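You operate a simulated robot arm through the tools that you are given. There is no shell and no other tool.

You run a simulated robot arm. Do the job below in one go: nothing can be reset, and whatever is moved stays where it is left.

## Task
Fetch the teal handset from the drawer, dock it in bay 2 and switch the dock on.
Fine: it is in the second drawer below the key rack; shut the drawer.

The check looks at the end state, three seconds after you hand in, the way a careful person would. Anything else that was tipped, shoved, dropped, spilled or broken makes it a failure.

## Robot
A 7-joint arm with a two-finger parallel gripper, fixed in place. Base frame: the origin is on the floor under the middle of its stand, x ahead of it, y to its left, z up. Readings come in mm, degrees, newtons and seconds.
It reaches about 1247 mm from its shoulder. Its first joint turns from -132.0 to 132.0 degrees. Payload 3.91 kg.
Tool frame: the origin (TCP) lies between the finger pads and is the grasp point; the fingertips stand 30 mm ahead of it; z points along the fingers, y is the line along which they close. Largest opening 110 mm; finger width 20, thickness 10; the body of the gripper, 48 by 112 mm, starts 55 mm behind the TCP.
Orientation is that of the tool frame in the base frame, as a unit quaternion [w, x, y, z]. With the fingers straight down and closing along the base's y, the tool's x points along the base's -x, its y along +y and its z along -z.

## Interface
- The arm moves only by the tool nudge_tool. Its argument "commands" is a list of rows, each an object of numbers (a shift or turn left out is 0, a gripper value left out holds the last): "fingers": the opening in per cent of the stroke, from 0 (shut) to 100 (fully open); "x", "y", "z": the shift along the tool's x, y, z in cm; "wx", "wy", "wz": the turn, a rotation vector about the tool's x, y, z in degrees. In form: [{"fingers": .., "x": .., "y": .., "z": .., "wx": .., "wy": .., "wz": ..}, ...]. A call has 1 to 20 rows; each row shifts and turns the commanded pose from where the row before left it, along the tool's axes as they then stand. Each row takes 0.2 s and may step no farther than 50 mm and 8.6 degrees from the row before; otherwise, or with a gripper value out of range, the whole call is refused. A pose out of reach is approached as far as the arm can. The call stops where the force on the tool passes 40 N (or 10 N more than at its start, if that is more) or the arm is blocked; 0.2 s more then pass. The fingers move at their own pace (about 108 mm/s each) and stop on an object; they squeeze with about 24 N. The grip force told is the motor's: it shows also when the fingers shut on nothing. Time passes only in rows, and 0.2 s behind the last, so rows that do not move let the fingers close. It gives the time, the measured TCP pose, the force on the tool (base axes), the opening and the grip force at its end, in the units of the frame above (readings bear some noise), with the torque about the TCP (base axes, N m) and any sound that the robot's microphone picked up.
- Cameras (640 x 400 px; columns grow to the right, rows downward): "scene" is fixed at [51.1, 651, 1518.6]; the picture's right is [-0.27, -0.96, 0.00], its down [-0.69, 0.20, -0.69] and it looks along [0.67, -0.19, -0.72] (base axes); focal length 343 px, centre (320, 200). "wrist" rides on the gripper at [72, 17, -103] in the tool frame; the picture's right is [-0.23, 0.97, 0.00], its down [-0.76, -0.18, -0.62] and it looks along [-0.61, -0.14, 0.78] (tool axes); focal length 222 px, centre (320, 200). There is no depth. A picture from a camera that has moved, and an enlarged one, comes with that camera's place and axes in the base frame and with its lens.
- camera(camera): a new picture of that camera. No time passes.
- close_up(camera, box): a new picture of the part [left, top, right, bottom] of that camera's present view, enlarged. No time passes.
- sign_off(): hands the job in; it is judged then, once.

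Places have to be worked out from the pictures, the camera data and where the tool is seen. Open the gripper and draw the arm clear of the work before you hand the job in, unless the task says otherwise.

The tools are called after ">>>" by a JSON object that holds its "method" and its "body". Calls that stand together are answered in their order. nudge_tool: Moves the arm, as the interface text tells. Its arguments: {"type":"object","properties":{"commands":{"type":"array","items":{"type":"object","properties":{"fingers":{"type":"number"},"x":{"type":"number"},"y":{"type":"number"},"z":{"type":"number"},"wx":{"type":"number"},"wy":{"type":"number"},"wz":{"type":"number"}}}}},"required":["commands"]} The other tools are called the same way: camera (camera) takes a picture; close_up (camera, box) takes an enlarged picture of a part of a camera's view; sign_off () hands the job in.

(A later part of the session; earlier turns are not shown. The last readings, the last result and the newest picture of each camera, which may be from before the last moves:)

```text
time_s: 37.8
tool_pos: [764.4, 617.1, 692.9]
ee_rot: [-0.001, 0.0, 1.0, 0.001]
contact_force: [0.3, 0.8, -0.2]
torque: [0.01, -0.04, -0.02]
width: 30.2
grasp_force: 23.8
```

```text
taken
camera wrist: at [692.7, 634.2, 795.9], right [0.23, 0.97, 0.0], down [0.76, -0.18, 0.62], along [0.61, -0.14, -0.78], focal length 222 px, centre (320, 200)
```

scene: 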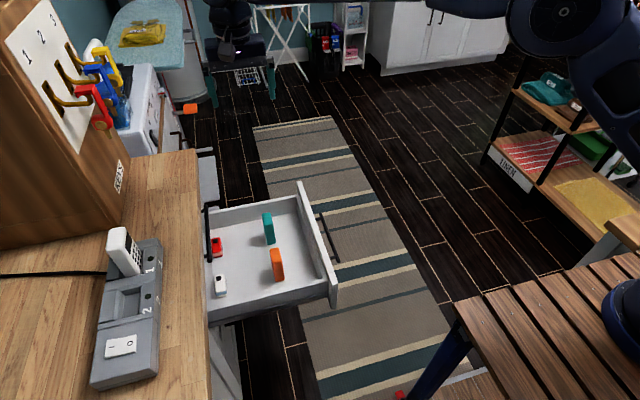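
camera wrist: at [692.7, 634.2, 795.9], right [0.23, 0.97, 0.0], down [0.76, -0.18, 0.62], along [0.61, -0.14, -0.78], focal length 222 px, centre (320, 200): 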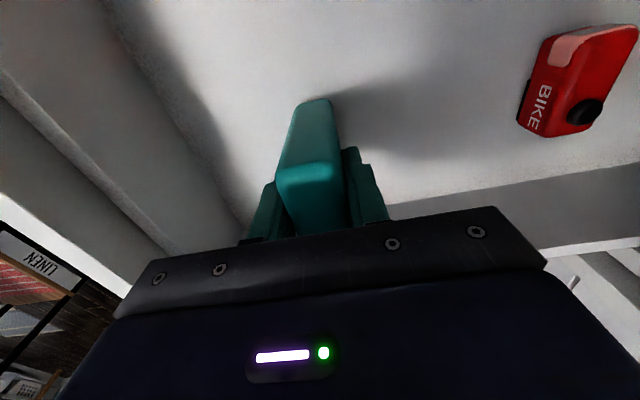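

The teal handset is gripped (30.2 mm wide). I'll lift it gently and check.

>>> {"method": "nudge_tool", "body": {"commands": [{"z": -1}, {"z": -1.5}, {"z": -2.5}, {"z": -4}, {"z": -5}, {"z": -5}, {"z": -5}, {"z": -5}, {}]}}

>>> {"method": "camera", "body": {"camera": "wrist"}}

>>> {"method": "camera", "body": {"camera": "scene"}}

```text
time_s: 39.8
tool_pos: [765.8, 616.9, 983.4]
ee_rot: [0.0, 0.0, 1.0, 0.0]
contact_force: [0.3, 0.4, -0.9]
torque: [0.0, 0.01, -0.01]
width: 29.8
grasp_force: 23.6
```

```text
taken
camera wrist: at [693.6, 633.9, 1086.0], right [0.23, 0.97, 0.0], down [0.76, -0.18, 0.62], along [0.61, -0.14, -0.78], focal length 222 px, centre (320, 200)
```

wrist: 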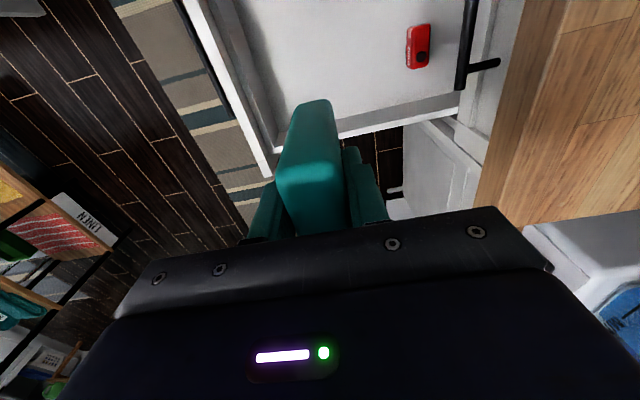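

```text
taken
```

scene: 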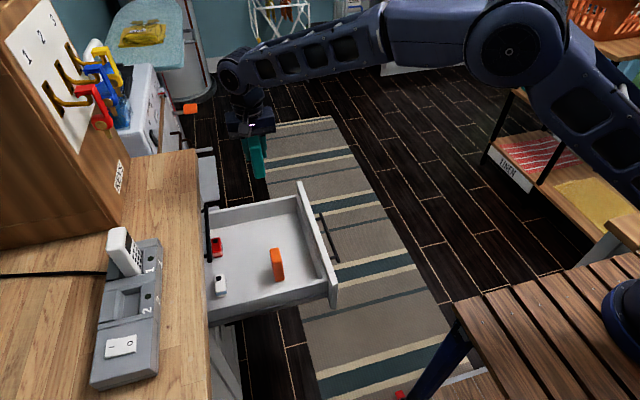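

The handset came up cleanly (no load disturbance; the orange, red and white items stayed put). I'll raise to z ≈ 1150, travel −x, then +y to above bay 2, stopping 15 mm short in y... well above the dock.

>>> {"method": "nudge_tool", "body": {"commands": [{"z": -4.2}, {"z": -4.2}, {"z": -4.2}, {"z": -4.2}, {"x": 4.75}, {"x": 4.75}, {"x": 4.75}, {"x": 4.75}, {"x": 4.75}, {"x": 4.75}, {"x": 4.7}, {"y": 4.7}, {"y": 4.7}, {"y": 4.7}, {"y": 4.7}, {"y": 4.7}, {"y": 4.8}, {}, {}]}}

>>> {"method": "camera", "body": {"camera": "wrist"}}

>>> {"method": "camera", "body": {"camera": "scene"}}

```text
time_s: 43.8
tool_pos: [431.8, 875.7, 1149.8]
ee_rot: [0.0, 0.0, 1.0, 0.001]
contact_force: [-0.5, -0.4, -1.0]
torque: [0.0, -0.01, 0.0]
width: 29.7
grasp_force: 24.0
out of reach, approached as far as the arm can: row 17
```

```text
taken
camera wrist: at [360.1, 891.7, 1252.2], right [0.23, 0.97, 0.0], down [0.76, -0.18, 0.62], along [0.61, -0.14, -0.78], focal length 222 px, centre (320, 200)
```

wrist: 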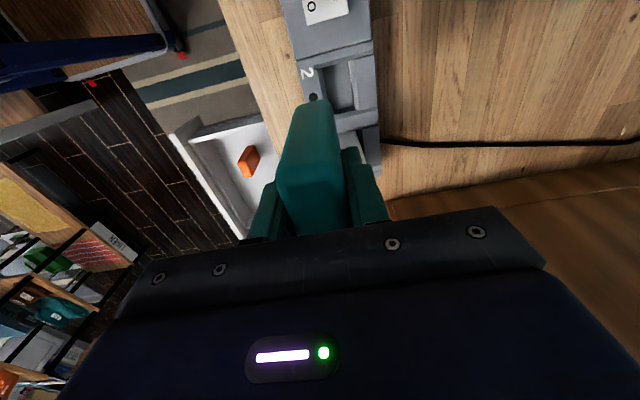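

```text
taken
```

scene: 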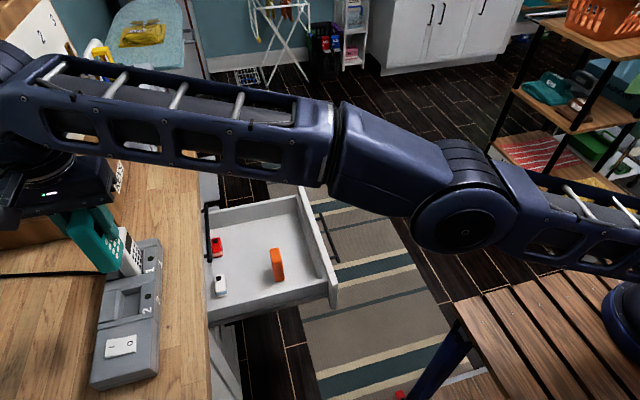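

y ≈ 876 is the reach limit at this height; lowering brings it within reach. I'll go down 6 cm (handset bottom still ≈ 1010, above the dock) and then shift +y 24 mm.

>>> {"method": "nudge_tool", "body": {"commands": [{"z": 3}, {"z": 3}, {"x": -0.2, "y": 1.2}, {"y": 1.2}, {}, {}]}}

>>> {"method": "camera", "body": {"camera": "wrist"}}

>>> {"method": "close_up", "body": {"camera": "wrist", "box": [250, 0, 410, 140]}}

>>> {"method": "close_up", "body": {"camera": "scene", "box": [60, 180, 180, 300]}}

```text
time_s: 45.2
tool_pos: [433.5, 890.3, 1088.9]
ee_rot: [-0.001, 0.0, 1.0, 0.001]
contact_force: [0.5, -0.3, -1.6]
torque: [0.04, 0.01, -0.01]
width: 29.7
grasp_force: 23.9
out of reach, approached as far as the arm can: row 4
```

```text
taken
camera wrist: at [361.9, 907.3, 1192.3], right [0.23, 0.97, 0.0], down [0.76, -0.18, 0.62], along [0.61, -0.14, -0.78], focal length 222 px, centre (320, 200)
```

wrist: 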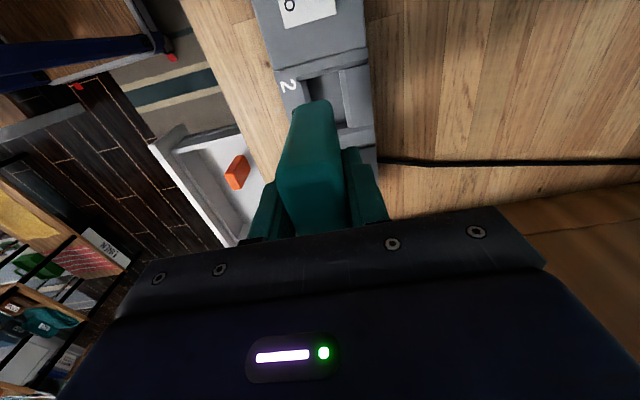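

```text
2.86 times, centred on (330, 70) of wrist
camera zoom: at [361.9, 907.3, 1192.3], right [0.23, 0.97, 0.0], down [0.76, -0.18, 0.62], along [0.61, -0.14, -0.78], focal length 635 px, centre (291, 571)
```

zoom: 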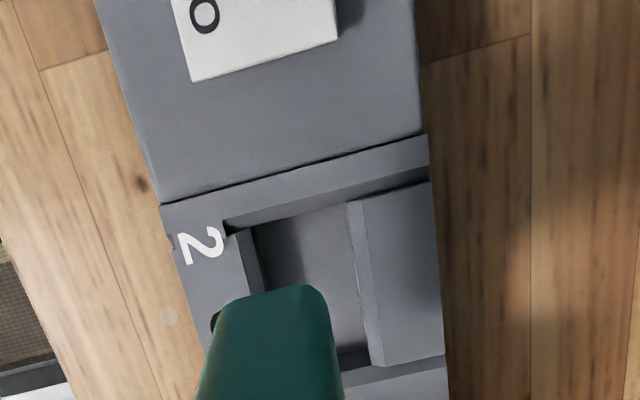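

```text
3.33 times, centred on (120, 240) of scene
camera zoom: at [51.1, 651.0, 1518.6], right [-0.27, -0.96, 0.0], down [-0.69, 0.2, -0.69], along [0.67, -0.19, -0.72], focal length 1143 px, centre (987, 67)
```

zoom: 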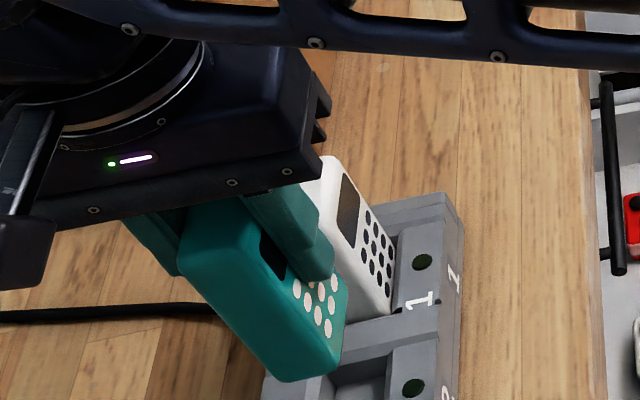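

The slot (wrist view) runs x ≈ 406–461 and y ≈ 886–918 at its floor with a funnelled mouth, centre ≈ (434, 901); the handset is centred on the tool. I'll lower to z ≈ 1050, then shift +y toward 899 and recheck.

>>> {"method": "nudge_tool", "body": {"commands": [{"z": 2}, {"z": 1.8}, {"y": 0.6}, {"y": 0.4}, {}, {}]}}

>>> {"method": "close_up", "body": {"camera": "wrist", "box": [250, 0, 410, 140]}}

>>> {"method": "close_up", "body": {"camera": "scene", "box": [60, 200, 180, 320]}}

```text
time_s: 46.6
tool_pos: [433.9, 900.0, 1050.6]
ee_rot: [0.0, 0.0, 1.0, 0.0]
contact_force: [0.1, -0.6, -1.8]
torque: [0.0, 0.02, 0.03]
width: 29.8
grasp_force: 24.0
```

```text
2.86 times, centred on (330, 70) of wrist
camera zoom: at [361.5, 917.2, 1154.1], right [0.23, 0.97, 0.0], down [0.76, -0.18, 0.62], along [0.61, -0.14, -0.78], focal length 635 px, centre (291, 571)
```

zoom: 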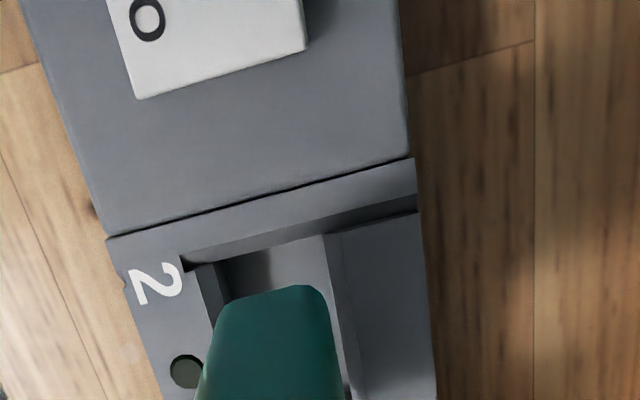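

```text
3.33 times, centred on (120, 260) of scene
camera zoom: at [51.1, 651.0, 1518.6], right [-0.27, -0.96, 0.0], down [-0.69, 0.2, -0.69], along [0.67, -0.19, -0.72], focal length 1143 px, centre (987, 0)
```

zoom: 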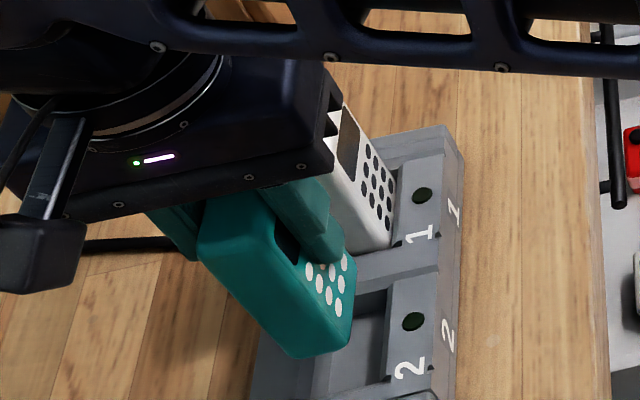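

Everything is consistent: handset at (434, 900), slot centre ≈ (433.5, 901). I'll nudge +1 mm in y and lower the handset into the slot mouth in small steps, watching forces.

>>> {"method": "nudge_tool", "body": {"commands": [{"y": 0.1, "z": 0.8}, {"z": 0.8}, {"z": 0.8}, {}]}}

>>> {"method": "close_up", "body": {"camera": "scene", "box": [60, 200, 180, 320]}}

>>> {"method": "close_up", "body": {"camera": "wrist", "box": [250, 0, 410, 140]}}

```text
time_s: 47.6
tool_pos: [434.1, 900.3, 1027.4]
ee_rot: [0.0, 0.0, 1.0, 0.0]
contact_force: [0.1, 0.5, -1.0]
torque: [0.02, 0.01, -0.02]
width: 29.7
grasp_force: 24.3
```

```text
3.33 times, centred on (120, 260) of scene
camera zoom: at [51.1, 651.0, 1518.6], right [-0.27, -0.96, 0.0], down [-0.69, 0.2, -0.69], along [0.67, -0.19, -0.72], focal length 1143 px, centre (987, 0)
```

zoom: 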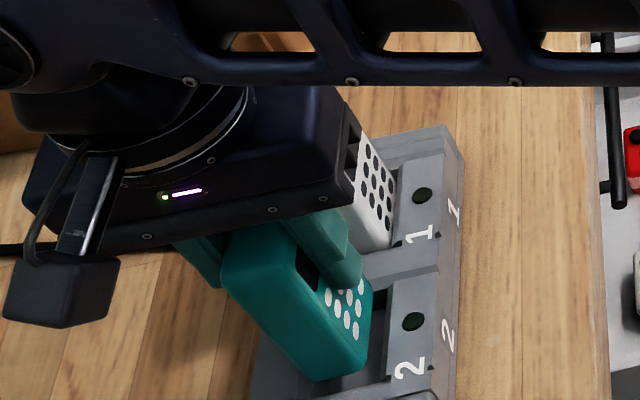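

```text
2.86 times, centred on (330, 70) of wrist
camera zoom: at [361.6, 917.9, 1130.0], right [0.23, 0.97, 0.0], down [0.76, -0.18, 0.62], along [0.61, -0.14, -0.78], focal length 635 px, centre (291, 571)
```

zoom: 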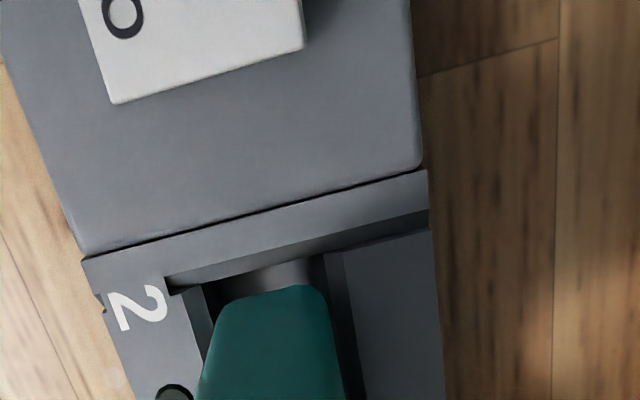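

No contact yet, handset bottom ≈ 948 just at the slot mouth and aligned. I'll nudge +1 mm in y and continue down 12 mm in small steps.

>>> {"method": "nudge_tool", "body": {"commands": [{"y": 0.1, "z": 0.4}, {"z": 0.4}, {"z": 0.4}, {}]}}

>>> {"method": "close_up", "body": {"camera": "wrist", "box": [250, 0, 410, 140]}}

>>> {"method": "close_up", "body": {"camera": "scene", "box": [60, 200, 180, 320]}}

```text
time_s: 48.6
tool_pos: [434.5, 901.9, 1015.6]
ee_rot: [0.0, 0.0, 1.0, -0.001]
contact_force: [-0.4, -0.2, -0.9]
torque: [0.02, -0.02, -0.03]
width: 29.8
grasp_force: 23.2
```

```text
2.86 times, centred on (330, 70) of wrist
camera zoom: at [361.6, 919.1, 1117.9], right [0.23, 0.97, 0.0], down [0.76, -0.18, 0.62], along [0.61, -0.14, -0.78], focal length 635 px, centre (291, 571)
```

zoom: 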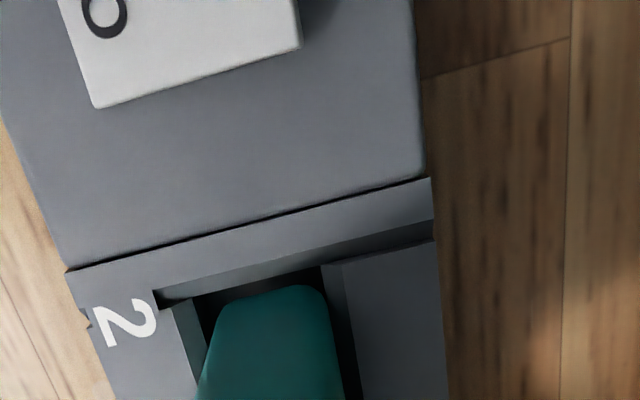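

```text
3.33 times, centred on (120, 260) of scene
camera zoom: at [51.1, 651.0, 1518.6], right [-0.27, -0.96, 0.0], down [-0.69, 0.2, -0.69], along [0.67, -0.19, -0.72], focal length 1143 px, centre (987, 0)
```

zoom: 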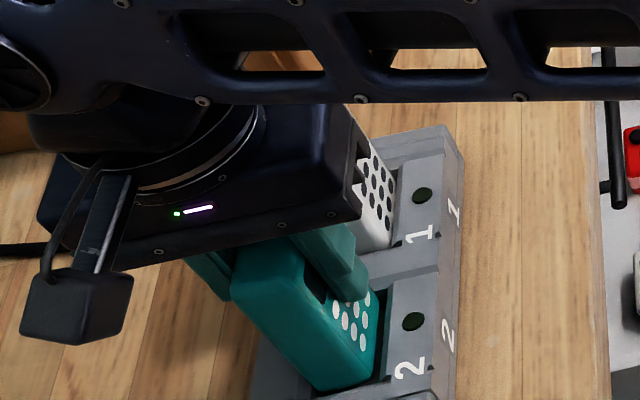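

Still no contact; the handset is inside the slot mouth with visible gaps on both sides. I'll continue lowering in 4 mm steps.

>>> {"method": "nudge_tool", "body": {"commands": [{"z": 0.4}, {"z": 0.4}, {}]}}

>>> {"method": "close_up", "body": {"camera": "wrist", "box": [250, 0, 410, 140]}}

>>> {"method": "close_up", "body": {"camera": "scene", "box": [60, 200, 180, 320]}}

```text
time_s: 49.4
tool_pos: [434.1, 903.3, 1006.8]
ee_rot: [0.0, 0.0, 1.0, 0.0]
contact_force: [-0.1, -3.6, 0.4]
torque: [-0.18, -0.08, 0.02]
width: 29.8
grasp_force: 24.6
```

```text
2.86 times, centred on (330, 70) of wrist
camera zoom: at [361.8, 919.2, 1110.0], right [0.23, 0.97, 0.0], down [0.76, -0.18, 0.62], along [0.61, -0.14, -0.78], focal length 635 px, centre (291, 571)
```

zoom: 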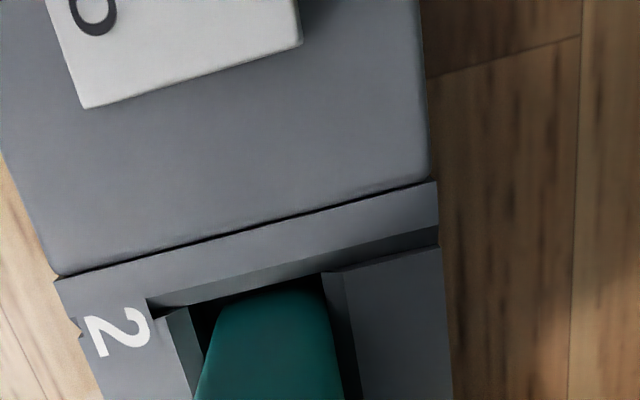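

```text
3.33 times, centred on (120, 260) of scene
camera zoom: at [51.1, 651.0, 1518.6], right [-0.27, -0.96, 0.0], down [-0.69, 0.2, -0.69], along [0.67, -0.19, -0.72], focal length 1143 px, centre (987, 0)
```

zoom: 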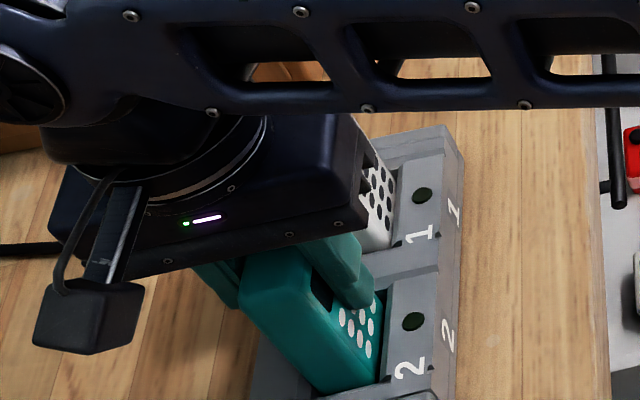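

A light −3.6 N y-force suggests the bottom brushes the slot's back wall. I'll back off 1.5 mm in y and read again before going lower.

>>> {"method": "nudge_tool", "body": {"commands": [{"y": -0.15}, {}, {}]}}

```text
time_s: 50.2
tool_pos: [434.9, 900.9, 1007.1]
ee_rot: [0.0, 0.001, 1.0, 0.0]
contact_force: [-0.3, 0.0, -0.8]
torque: [-0.02, -0.01, -0.02]
width: 30.0
grasp_force: 23.6
```

The contact is gone at y ≈ 901. I'll continue lowering 3 mm at a time.

>>> {"method": "nudge_tool", "body": {"commands": [{"z": 0.3}, {"z": 0.3}, {}]}}

```text
time_s: 51.0
tool_pos: [432.5, 901.1, 1002.9]
ee_rot: [0.0, 0.0, 1.0, 0.001]
contact_force: [-13.6, -13.6, 14.3]
torque: [-0.54, 0.55, -0.12]
width: 29.8
grasp_force: 23.8
```

Contact now pushes toward −x, −y and up, so the handset is touching the +x/+y chamfer. I'll raise 3 mm, shift −1.5 mm in x and −1 mm in y, and read.

>>> {"method": "nudge_tool", "body": {"commands": [{"z": -0.3}, {"x": 0.15, "y": -0.1}, {}, {}]}}

>>> {"method": "close_up", "body": {"camera": "wrist", "box": [250, 0, 410, 140]}}

>>> {"method": "close_up", "body": {"camera": "scene", "box": [80, 220, 180, 320]}}

```text
time_s: 52.0
tool_pos: [433.5, 898.4, 1004.4]
ee_rot: [0.0, 0.0, 1.0, -0.001]
contact_force: [-0.2, -0.4, -1.7]
torque: [-0.03, -0.03, -0.04]
width: 29.9
grasp_force: 23.6
```

```text
2.86 times, centred on (330, 70) of wrist
camera zoom: at [360.4, 916.4, 1107.1], right [0.23, 0.97, 0.0], down [0.76, -0.18, 0.62], along [0.61, -0.14, -0.78], focal length 635 px, centre (291, 571)
```

zoom: 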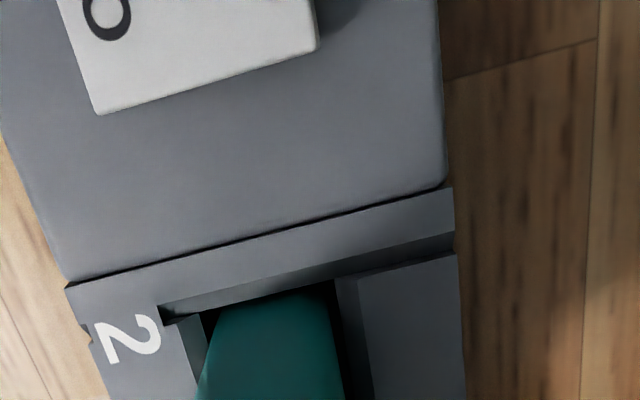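

```text
4.00 times, centred on (130, 270) of scene
camera zoom: at [51.1, 651.0, 1518.6], right [-0.27, -0.96, 0.0], down [-0.69, 0.2, -0.69], along [0.67, -0.19, -0.72], focal length 1372 px, centre (1080, -80)
```

zoom: 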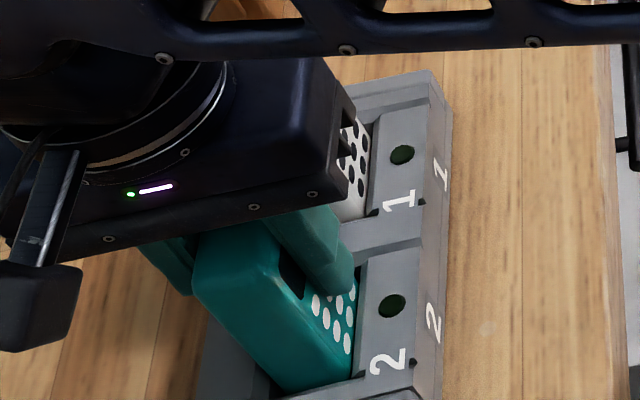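

By the camera pose the TCP is at about (432.4, 899.4, 1004), teal top ≈ 1023 — nearly the same as the white one's top. I'll lower 3 mm more and see whether it's floor contact.

>>> {"method": "nudge_tool", "body": {"commands": [{"z": 0.2}, {"z": 0.1}, {}, {}]}}

>>> {"method": "close_up", "body": {"camera": "wrist", "box": [250, 0, 410, 140]}}

```text
time_s: 53.0
tool_pos: [432.5, 899.7, 1002.6]
ee_rot: [0.0, 0.0, 1.0, 0.001]
contact_force: [1.0, -0.3, 17.0]
torque: [-0.1, -0.04, 0.04]
width: 29.8
grasp_force: 24.0
```

```text
2.86 times, centred on (330, 70) of wrist
camera zoom: at [360.1, 916.1, 1106.0], right [0.23, 0.97, 0.0], down [0.76, -0.18, 0.62], along [0.61, -0.14, -0.78], focal length 635 px, centre (291, 571)
```

zoom: 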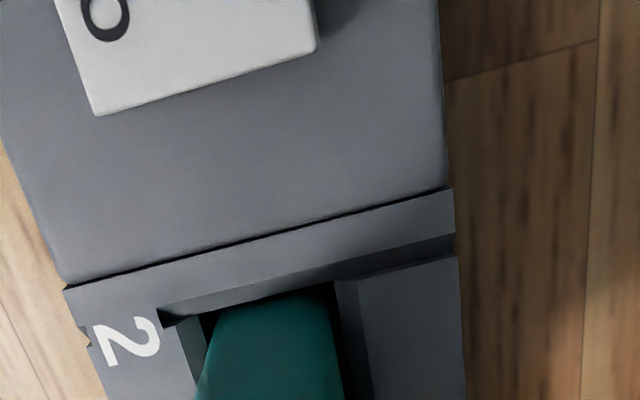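

Now a pure 17 N vertical force with no side load at z ≈ 1003: this looks like the slot floor. I'll compare the teal and white seating depth in the scene view.

>>> {"method": "close_up", "body": {"camera": "scene", "box": [120, 230, 170, 290]}}

```text
6.67 times, centred on (145, 260) of scene
camera zoom: at [51.1, 651.0, 1518.6], right [-0.27, -0.96, 0.0], down [-0.69, 0.2, -0.69], along [0.67, -0.19, -0.72], focal length 2286 px, centre (1487, -200)
```

zoom: 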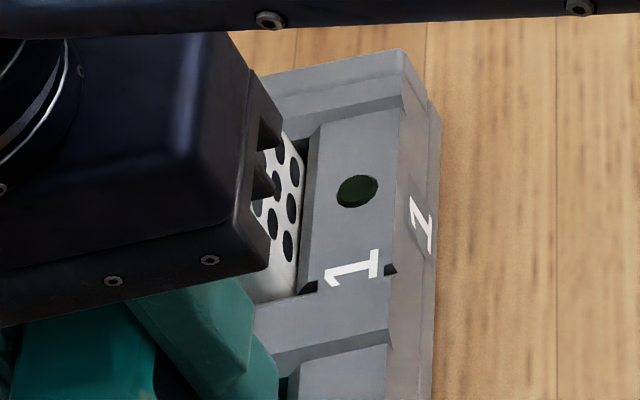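

>>> {"method": "close_up", "body": {"camera": "scene", "box": [100, 255, 170, 325]}}

```text
5.71 times, centred on (135, 290) of scene
camera zoom: at [51.1, 651.0, 1518.6], right [-0.27, -0.96, 0.0], down [-0.69, 0.2, -0.69], along [0.67, -0.19, -0.72], focal length 1960 px, centre (1377, -314)
```

zoom: 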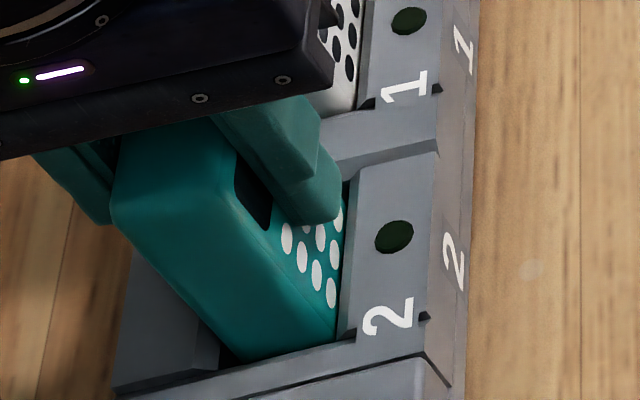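

The teal keypad sits at the same depth relative to its ledge as the white one in bay 1, so it's seated. I'll release gently with a partial opening.

>>> {"method": "nudge_tool", "body": {"commands": [{"fingers": 40}, {}, {}, {}]}}

>>> {"method": "close_up", "body": {"camera": "scene", "box": [80, 220, 180, 320]}}

>>> {"method": "camera", "body": {"camera": "wrist"}}

```text
time_s: 54.0
tool_pos: [432.3, 899.1, 1001.7]
ee_rot: [0.0, 0.001, 1.0, 0.0]
contact_force: [1.0, -0.7, -0.6]
torque: [0.02, -0.02, 0.03]
width: 44.1
grasp_force: 0.1
```

```text
4.00 times, centred on (130, 270) of scene
camera zoom: at [51.1, 651.0, 1518.6], right [-0.27, -0.96, 0.0], down [-0.69, 0.2, -0.69], along [0.67, -0.19, -0.72], focal length 1372 px, centre (1080, -80)
```

zoom: 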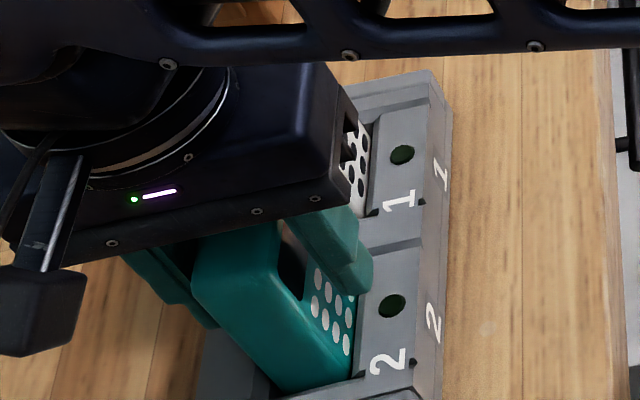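

```text
taken
camera wrist: at [360.2, 916.5, 1104.2], right [0.23, 0.97, 0.0], down [0.76, -0.18, 0.62], along [0.61, -0.14, -0.78], focal length 222 px, centre (320, 200)
```

wrist: 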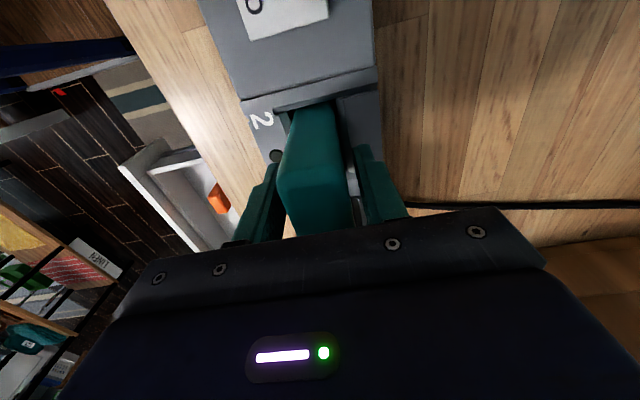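

Released; the handset stands on its own in bay 2. I'll rise straight up 5.5 cm so the fingertips clear its top (this height was reachable at y = 900 earlier).

>>> {"method": "nudge_tool", "body": {"commands": [{"z": -1}, {"z": -1.5}, {"z": -1.5}, {"z": -1.5}, {}]}}

>>> {"method": "close_up", "body": {"camera": "scene", "box": [80, 200, 180, 320]}}

>>> {"method": "camera", "body": {"camera": "wrist"}}

```text
time_s: 55.2
tool_pos: [432.3, 899.7, 1055.1]
ee_rot: [0.0, 0.0, 1.0, 0.001]
contact_force: [-0.2, -0.4, 0.2]
torque: [0.04, -0.02, -0.03]
width: 44.1
grasp_force: 0.0
```

```text
3.33 times, centred on (130, 260) of scene
camera zoom: at [51.1, 651.0, 1518.6], right [-0.27, -0.96, 0.0], down [-0.69, 0.2, -0.69], along [0.67, -0.19, -0.72], focal length 1143 px, centre (953, 0)
```

zoom: 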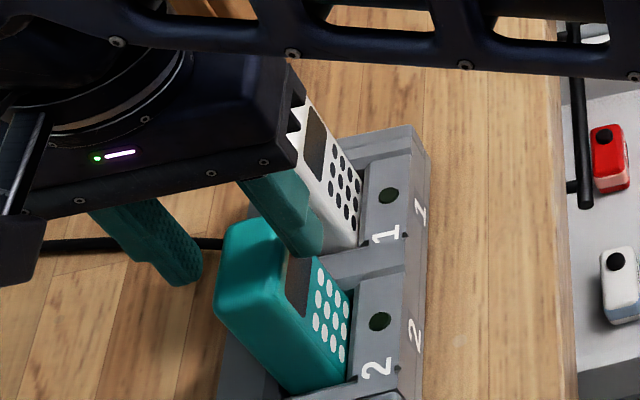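

```text
taken
camera wrist: at [359.9, 916.6, 1159.0], right [0.23, 0.97, 0.0], down [0.76, -0.18, 0.62], along [0.61, -0.14, -0.78], focal length 222 px, centre (320, 200)
```

wrist: 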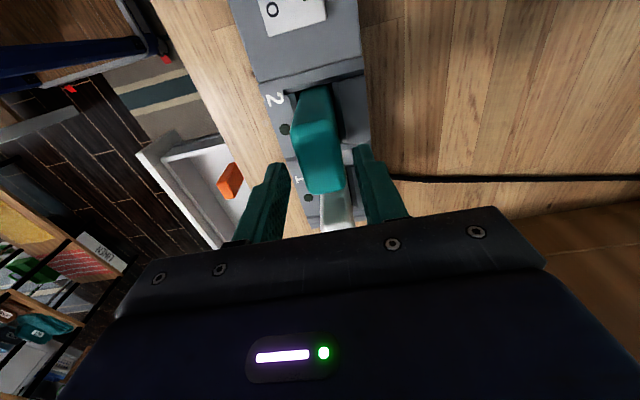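

The teal handset is neatly docked in bay 2, parallel to the white one. Next the rocker: its "I" end triangulates to about (345, 912, 963). I'll rise, move to x ≈ 346, shut the fingers and come over the I end.

>>> {"method": "nudge_tool", "body": {"commands": [{"z": -1.5}, {"y": -1, "z": -2}, {"x": 4.3}, {"x": 4.3, "fingers": 0}, {"y": 2.4}, {"z": 2.5}, {"z": 2.5}, {}, {}]}}

>>> {"method": "camera", "body": {"camera": "wrist"}}

>>> {"method": "close_up", "body": {"camera": "scene", "box": [60, 220, 200, 400]}}

```text
time_s: 57.2
tool_pos: [345.4, 908.8, 1039.7]
ee_rot: [0.001, 0.0, 1.0, 0.0]
contact_force: [0.1, -0.9, 0.8]
torque: [0.01, -0.03, -0.02]
width: 0.0
grasp_force: 23.9
out of reach, approached as far as the arm can: row 1
```

```text
taken
camera wrist: at [273.7, 926.0, 1142.7], right [0.23, 0.97, 0.0], down [0.76, -0.18, 0.62], along [0.61, -0.14, -0.78], focal length 222 px, centre (320, 200)
```

wrist: 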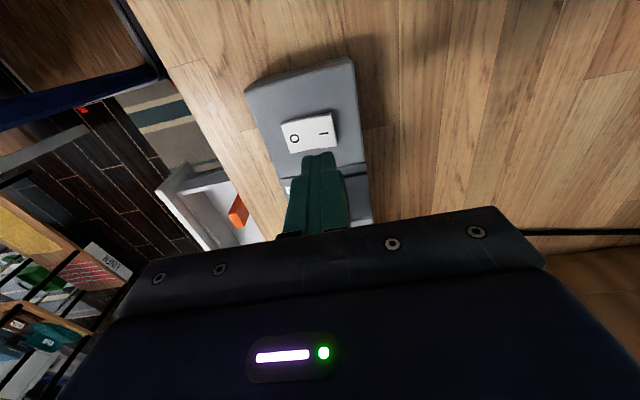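

```text
2.22 times, centred on (130, 310) of scene
camera zoom: at [51.1, 651.0, 1518.6], right [-0.27, -0.96, 0.0], down [-0.69, 0.2, -0.69], along [0.67, -0.19, -0.72], focal length 762 px, centre (742, -44)
```

zoom: 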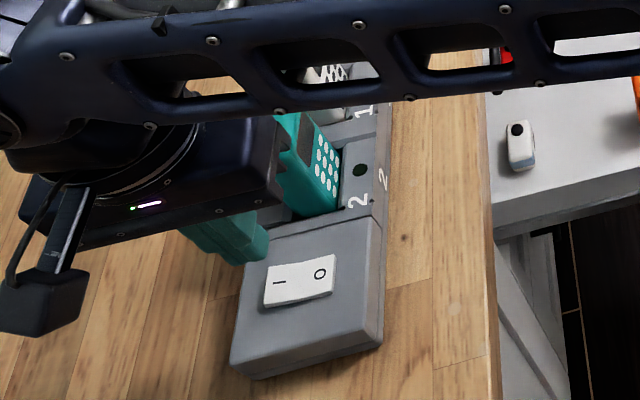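

The switch lies below; the I mark maps to (344.5, 913.5). I'll shift +5 mm in y and descend until the closed tips are a few mm above it.

>>> {"method": "nudge_tool", "body": {"commands": [{"y": 0.5}, {"z": 2}, {"z": 1.7}, {}, {}]}}

>>> {"method": "close_up", "body": {"camera": "wrist", "box": [230, 40, 400, 220]}}

>>> {"method": "close_up", "body": {"camera": "scene", "box": [60, 260, 180, 400]}}

```text
time_s: 58.4
tool_pos: [345.3, 914.2, 1002.8]
ee_rot: [0.0, 0.0, 1.0, -0.001]
contact_force: [-0.1, 0.5, -0.3]
torque: [-0.02, -0.01, 0.03]
width: 0.0
grasp_force: 24.2
```

```text
2.22 times, centred on (315, 130) of wrist
camera zoom: at [272.9, 931.4, 1105.7], right [0.23, 0.97, 0.0], down [0.76, -0.18, 0.62], along [0.61, -0.14, -0.78], focal length 494 px, centre (331, 356)
```

zoom: 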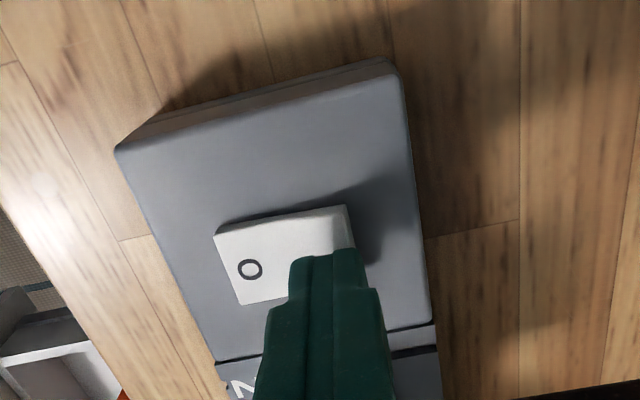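

```text
2.86 times, centred on (120, 330) of scene
camera zoom: at [51.1, 651.0, 1518.6], right [-0.27, -0.96, 0.0], down [-0.69, 0.2, -0.69], along [0.67, -0.19, -0.72], focal length 980 px, centre (891, -171)
```

zoom: 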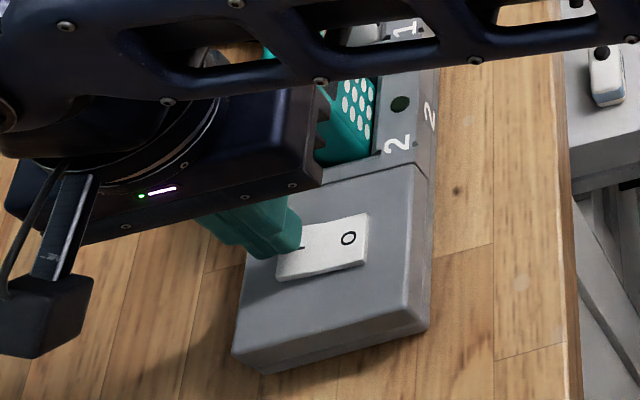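

The closed tips are over the I end with no contact yet. I'll press down in 3 mm steps, listening for the click.

>>> {"method": "nudge_tool", "body": {"commands": [{"z": 0.3}, {"z": 0.3}, {"z": 0.3}, {}]}}

```text
time_s: 59.4
tool_pos: [345.1, 915.0, 993.5]
ee_rot: [0.0, 0.0, 1.0, 0.001]
contact_force: [-0.1, 0.4, 0.6]
torque: [-0.03, 0.02, -0.03]
width: 0.0
grasp_force: 23.9
```

>>> {"method": "nudge_tool", "body": {"commands": [{"z": 0.2}, {"z": 0.2}, {"z": 0.2}, {}]}}

>>> {"method": "close_up", "body": {"camera": "wrist", "box": [230, 40, 400, 220]}}

```text
time_s: 60.4
tool_pos: [345.7, 914.1, 989.8]
ee_rot: [0.0, 0.0, 1.0, 0.001]
contact_force: [-0.5, -1.3, 8.3]
torque: [-0.17, 0.06, 0.01]
width: 0.0
grasp_force: 23.3
```

```text
2.22 times, centred on (315, 130) of wrist
camera zoom: at [273.2, 931.8, 1092.4], right [0.23, 0.97, 0.0], down [0.76, -0.18, 0.62], along [0.61, -0.14, -0.78], focal length 494 px, centre (331, 356)
```

zoom: 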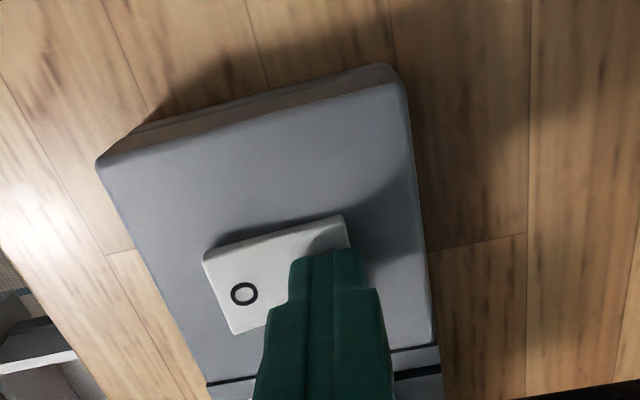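

Contact began (8 N) at tip z ≈ 960, on the I end. I'll press further in small steps.

>>> {"method": "nudge_tool", "body": {"commands": [{"z": 0.2}, {"z": 0.2}, {}]}}

```text
time_s: 61.2
tool_pos: [345.1, 916.4, 989.6]
ee_rot: [0.001, 0.0, 1.0, 0.003]
contact_force: [0.4, 1.9, 5.8]
torque: [-0.05, 0.05, 0.0]
width: 0.0
grasp_force: 24.2
stopped in row 3: the force on the tool passed its limit at 41 N (the readings are from after the stop); the commanded pose is now the measured one
```

The press hit the 41 N limit and stopped; no sound was reported. I'll check the rocker and the indicator lights.

>>> {"method": "close_up", "body": {"camera": "scene", "box": [60, 260, 180, 400]}}

>>> {"method": "close_up", "body": {"camera": "wrist", "box": [230, 40, 400, 220]}}

```text
2.86 times, centred on (120, 330) of scene
camera zoom: at [51.1, 651.0, 1518.6], right [-0.27, -0.96, 0.0], down [-0.69, 0.2, -0.69], along [0.67, -0.19, -0.72], focal length 980 px, centre (891, -171)
```

zoom: 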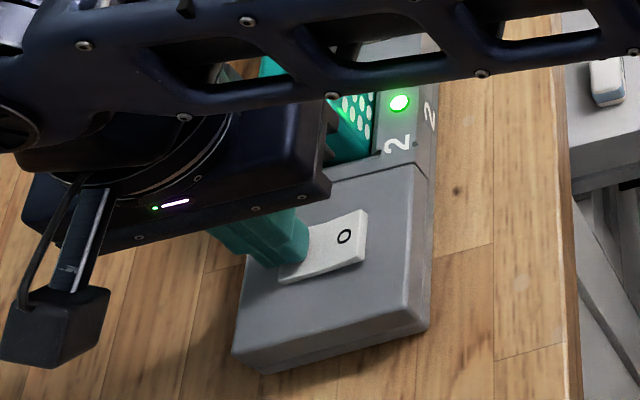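

```text
2.22 times, centred on (315, 130) of wrist
camera zoom: at [273.4, 932.4, 1092.3], right [0.23, 0.97, 0.01], down [0.76, -0.18, 0.62], along [0.61, -0.14, -0.78], focal length 494 px, centre (331, 356)
```

zoom: 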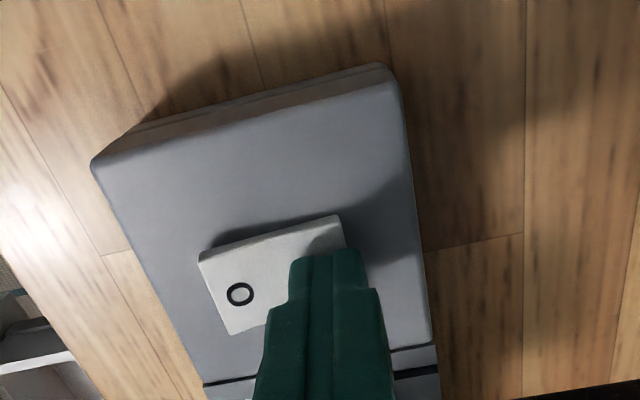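

Bay 2's indicator is lit green and the rocker has tipped to I. I'll withdraw straight up and verify.

>>> {"method": "nudge_tool", "body": {"commands": [{"z": -1}, {"z": -2}, {"z": -2}, {"z": -2}, {"y": -2}, {"y": -4}, {"y": -4}, {}]}}

>>> {"method": "camera", "body": {"camera": "scene"}}

>>> {"method": "close_up", "body": {"camera": "wrist", "box": [260, 20, 480, 220]}}

```text
time_s: 63.0
tool_pos: [346.6, 813.4, 1058.9]
ee_rot: [0.001, -0.001, 1.0, 0.002]
contact_force: [0.2, -0.1, 0.7]
torque: [0.04, -0.03, -0.02]
width: 0.0
grasp_force: 23.9
```

```text
taken
```

scene: 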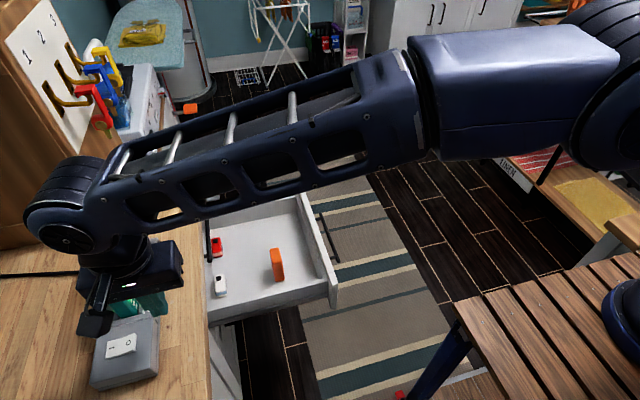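

```text
2.00 times, centred on (370, 120) of wrist
camera zoom: at [274.0, 831.6, 1160.7], right [0.23, 0.97, 0.0], down [0.76, -0.18, 0.62], along [0.61, -0.14, -0.78], focal length 444 px, centre (220, 360)
```

zoom: 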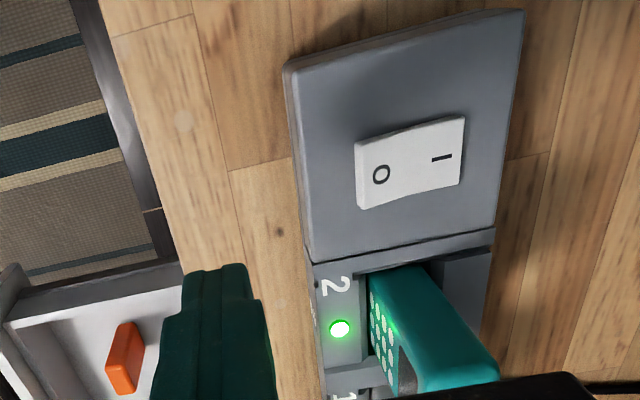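

Rocker is on I and bay 2's light is green. Now to shut the drawer: I'll move back in front of it at height, then turn the tool horizontal again.

>>> {"method": "nudge_tool", "body": {"commands": [{"x": -2.9, "y": -3.9}, {"x": -2.9, "y": -3.9}, {"x": -2.9, "y": -3.9}, {"x": -2.9, "y": -3.9}, {"x": -2.9, "y": -3.9}, {"x": -2.9, "y": -3.9}, {"x": -2.9, "y": -3.9}, {"x": -2.9, "y": -3.9}, {"x": -2.9, "y": -3.9}, {"x": -2.9, "y": -3.9}, {"x": -2.9, "y": -3.9}, {"x": -2.9, "y": -3.9}, {"z": 2.8}, {"z": 2.8}, {}]}}

>>> {"method": "camera", "body": {"camera": "scene"}}

>>> {"method": "close_up", "body": {"camera": "scene", "box": [70, 210, 190, 400]}}

```text
time_s: 66.2
tool_pos: [693.9, 347.1, 999.3]
ee_rot: [0.0, 0.0, 1.0, 0.002]
contact_force: [0.5, 1.0, -0.2]
torque: [0.03, 0.02, 0.01]
width: 0.0
grasp_force: 23.6
```

```text
taken
```

scene: 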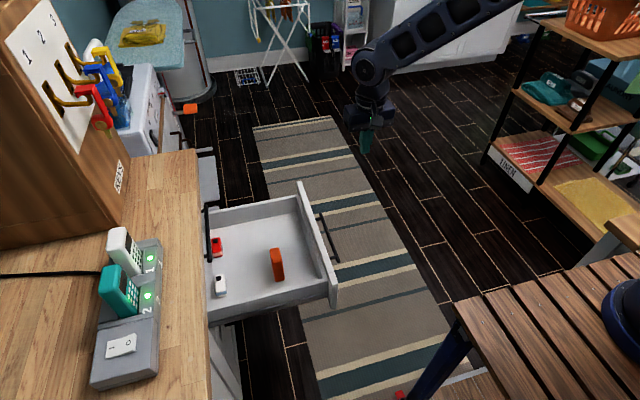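

```text
2.11 times, centred on (130, 305) of scene
camera zoom: at [51.1, 651.0, 1518.6], right [-0.27, -0.96, 0.0], down [-0.69, 0.2, -0.69], along [0.67, -0.19, -0.72], focal length 722 px, centre (720, -21)
```

zoom: 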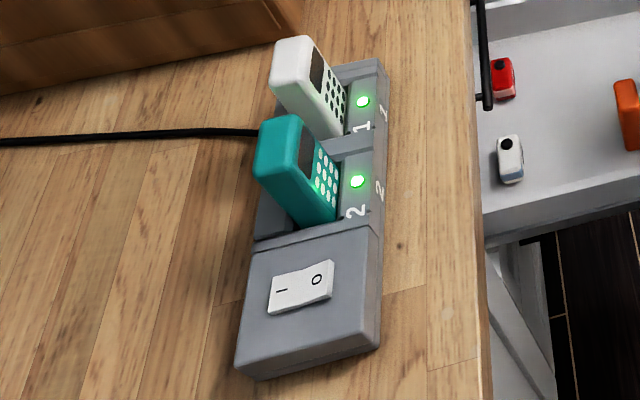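

Both lights are green and both handsets stand properly. I'll turn the tool to point along +y and descend in front of the drawer handle (bar now at y ≈ 440, z ≈ 652).

>>> {"method": "nudge_tool", "body": {"commands": [{"wx": -8.2, "fingers": 55}, {"wx": -8.2}, {"wx": -8.2}, {"wx": -8.2}, {"wx": -8.2}, {"wx": -8.2}, {"wx": -8.2}, {"wx": -8.2}, {"wx": -8.2}, {"wx": -8.2}, {"wx": -8.0}, {"y": -5}, {"y": -5}, {"y": -5}, {"y": -5}, {"y": -5}, {"y": -5}, {"y": -4.7}, {}]}}

>>> {"method": "camera", "body": {"camera": "wrist"}}

>>> {"method": "camera", "body": {"camera": "scene"}}

```text
time_s: 70.2
tool_pos: [693.8, 349.4, 653.9]
ee_rot: [0.001, -0.001, 0.706, 0.708]
contact_force: [0.1, 0.2, -0.1]
torque: [-0.01, 0.02, 0.0]
width: 60.5
grasp_force: 0.0
```

```text
taken
camera wrist: at [621.2, 246.1, 669.5], right [0.23, 0.0, 0.97], down [0.76, -0.62, -0.18], along [0.61, 0.78, -0.14], focal length 222 px, centre (320, 200)
```

wrist: 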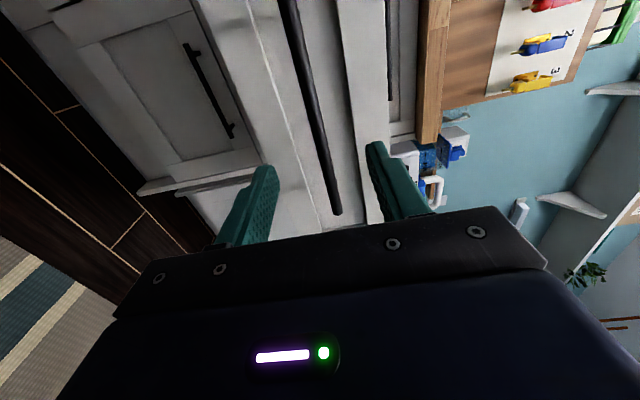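

```text
taken
```

scene: 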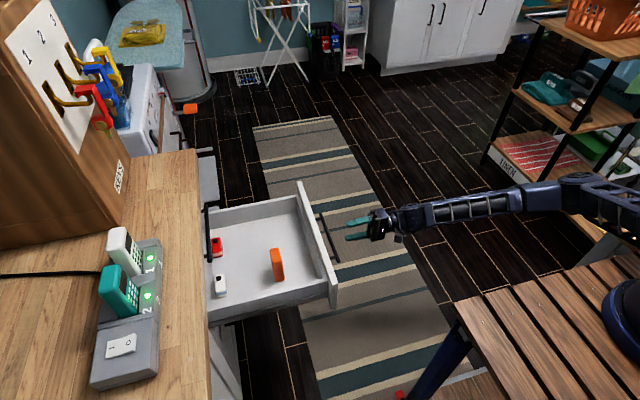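

The bar is again between the open fingers, same as before. I'll advance 77 mm and grip it.

>>> {"method": "nudge_tool", "body": {"commands": [{"z": 2.6}, {"z": 2.6}, {"z": 2.5}, {}, {"fingers": 0}, {}, {}, {}]}}

```text
time_s: 72.0
tool_pos: [694.9, 425.3, 652.5]
ee_rot: [0.0, 0.0, 0.706, 0.708]
contact_force: [-2.7, 0.6, -24.1]
torque: [-0.25, -0.74, -0.43]
width: 11.3
grasp_force: 45.4
```

Gripped (11.3 mm). I'll ease the vertical load by 2 mm and start pushing the drawer in slowly so the upright orange handset isn't upset.

>>> {"method": "nudge_tool", "body": {"commands": [{"y": -0.2}, {}, {"z": 0.5}, {"z": 1}, {"z": 1.5}, {"z": 2}, {"z": 2}, {"z": 2}, {"z": 2}]}}

>>> {"method": "close_up", "body": {"camera": "scene", "box": [190, 170, 350, 330]}}

```text
time_s: 74.0
tool_pos: [694.4, 536.0, 651.1]
ee_rot: [0.001, 0.0, 0.705, 0.71]
contact_force: [1.5, -0.7, 9.5]
torque: [0.13, 0.9, 0.35]
width: 11.4
grasp_force: 45.0
```

```text
2.50 times, centred on (270, 250) of scene
camera zoom: at [51.1, 651.0, 1518.6], right [-0.27, -0.96, 0.0], down [-0.69, 0.2, -0.69], along [0.67, -0.19, -0.72], focal length 857 px, centre (445, 75)
```

zoom: 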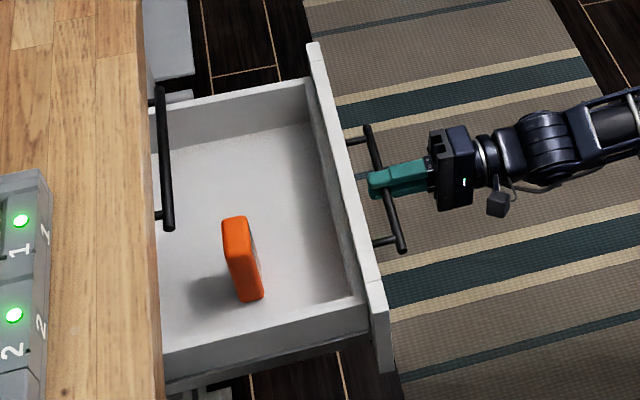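

The drawer is going in smoothly and the orange handset stays upright. I'll continue pushing at the same pace.

>>> {"method": "nudge_tool", "body": {"commands": [{"y": 0.1, "z": 2}, {"z": 2}, {"z": 2}, {"z": 2}, {"z": 2}, {"z": 2}, {"z": 2}, {"z": 2}, {"z": 1.5}, {"z": 1}]}}

>>> {"method": "close_up", "body": {"camera": "scene", "box": [170, 170, 330, 330]}}

```text
time_s: 76.2
tool_pos: [695.4, 721.4, 652.2]
ee_rot: [0.0, 0.0, 0.705, 0.709]
contact_force: [10.3, -0.4, -13.5]
torque: [-0.24, 0.87, -0.47]
width: 11.5
grasp_force: 45.2
```

```text
2.50 times, centred on (250, 250) of scene
camera zoom: at [51.1, 651.0, 1518.6], right [-0.27, -0.96, 0.0], down [-0.69, 0.2, -0.69], along [0.67, -0.19, -0.72], focal length 857 px, centre (495, 75)
```

zoom: 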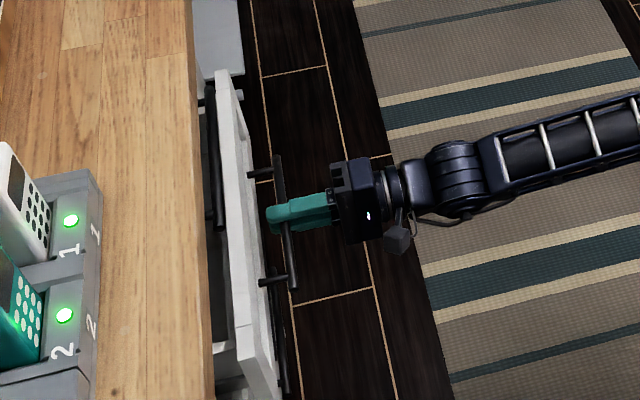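

About 50 mm remain to the closed position (tool y ≈ 771.6). I'll finish slowly.

>>> {"method": "nudge_tool", "body": {"commands": [{"z": 1}, {"z": 1}, {"z": 1}, {"z": 0.8}, {"z": 0.6}, {"z": 0.4}, {}]}}

```text
time_s: 77.8
tool_pos: [695.3, 769.5, 653.0]
ee_rot: [-0.001, 0.001, 0.706, 0.708]
contact_force: [5.0, 4.3, -23.8]
torque: [-0.23, 0.63, 0.18]
width: 11.4
grasp_force: 44.8
```

>>> {"method": "nudge_tool", "body": {"commands": [{"y": -0.15, "z": 0.2}, {"z": 0.2}, {"z": 0.2}, {}]}}

>>> {"method": "close_up", "body": {"camera": "scene", "box": [180, 180, 280, 330]}}

```text
time_s: 78.4
tool_pos: [694.0, 771.5, 652.0]
ee_rot: [0.001, 0.0, 0.706, 0.709]
contact_force: [-5.0, -14.8, 1.1]
torque: [0.0, 0.66, 0.56]
width: 11.0
grasp_force: 44.9
stopped in row 2: the force on the tool passed its limit at 46 N (the readings are from after the stop); the commanded pose is now the measured one
```

```text
2.67 times, centred on (230, 255) of scene
camera zoom: at [51.1, 651.0, 1518.6], right [-0.27, -0.96, 0.0], down [-0.69, 0.2, -0.69], along [0.67, -0.19, -0.72], focal length 914 px, centre (560, 53)
```

zoom: 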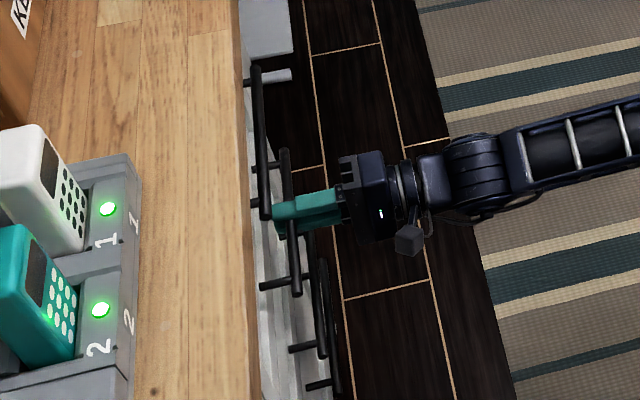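

The drawer hit its closed stop at tool y = 771.5, matching the original closed position. I'll release the handle and back straight off.

>>> {"method": "nudge_tool", "body": {"commands": [{"fingers": 55}, {}, {}, {"z": -1}, {"z": -3}, {"z": -4}, {"z": -4}, {"z": -4}, {}]}}

>>> {"method": "camera", "body": {"camera": "wrist"}}

>>> {"method": "camera", "body": {"camera": "scene"}}

```text
time_s: 80.4
tool_pos: [694.2, 611.5, 650.9]
ee_rot: [0.001, 0.0, 0.706, 0.708]
contact_force: [0.9, -0.2, -0.6]
torque: [-0.02, 0.03, 0.0]
width: 60.3
grasp_force: 0.1
```

```text
taken
camera wrist: at [621.3, 509.0, 666.7], right [0.23, -0.01, 0.97], down [0.76, -0.62, -0.18], along [0.61, 0.78, -0.14], focal length 222 px, centre (320, 200)
```

wrist: 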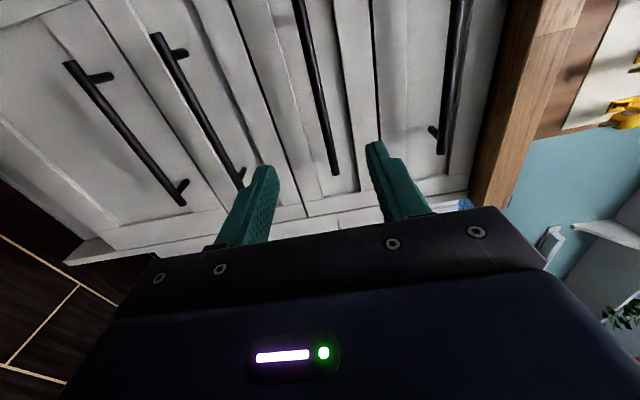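

```text
taken
```

scene: 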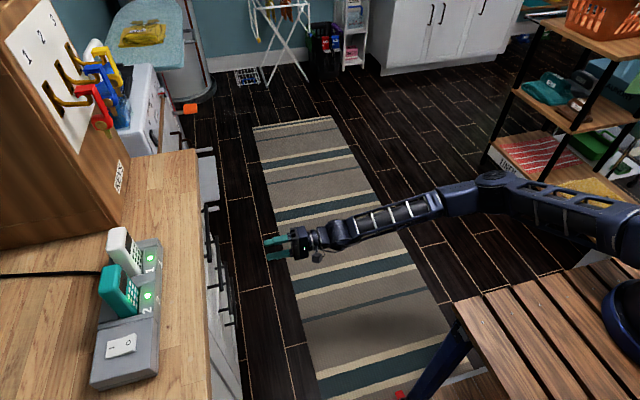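

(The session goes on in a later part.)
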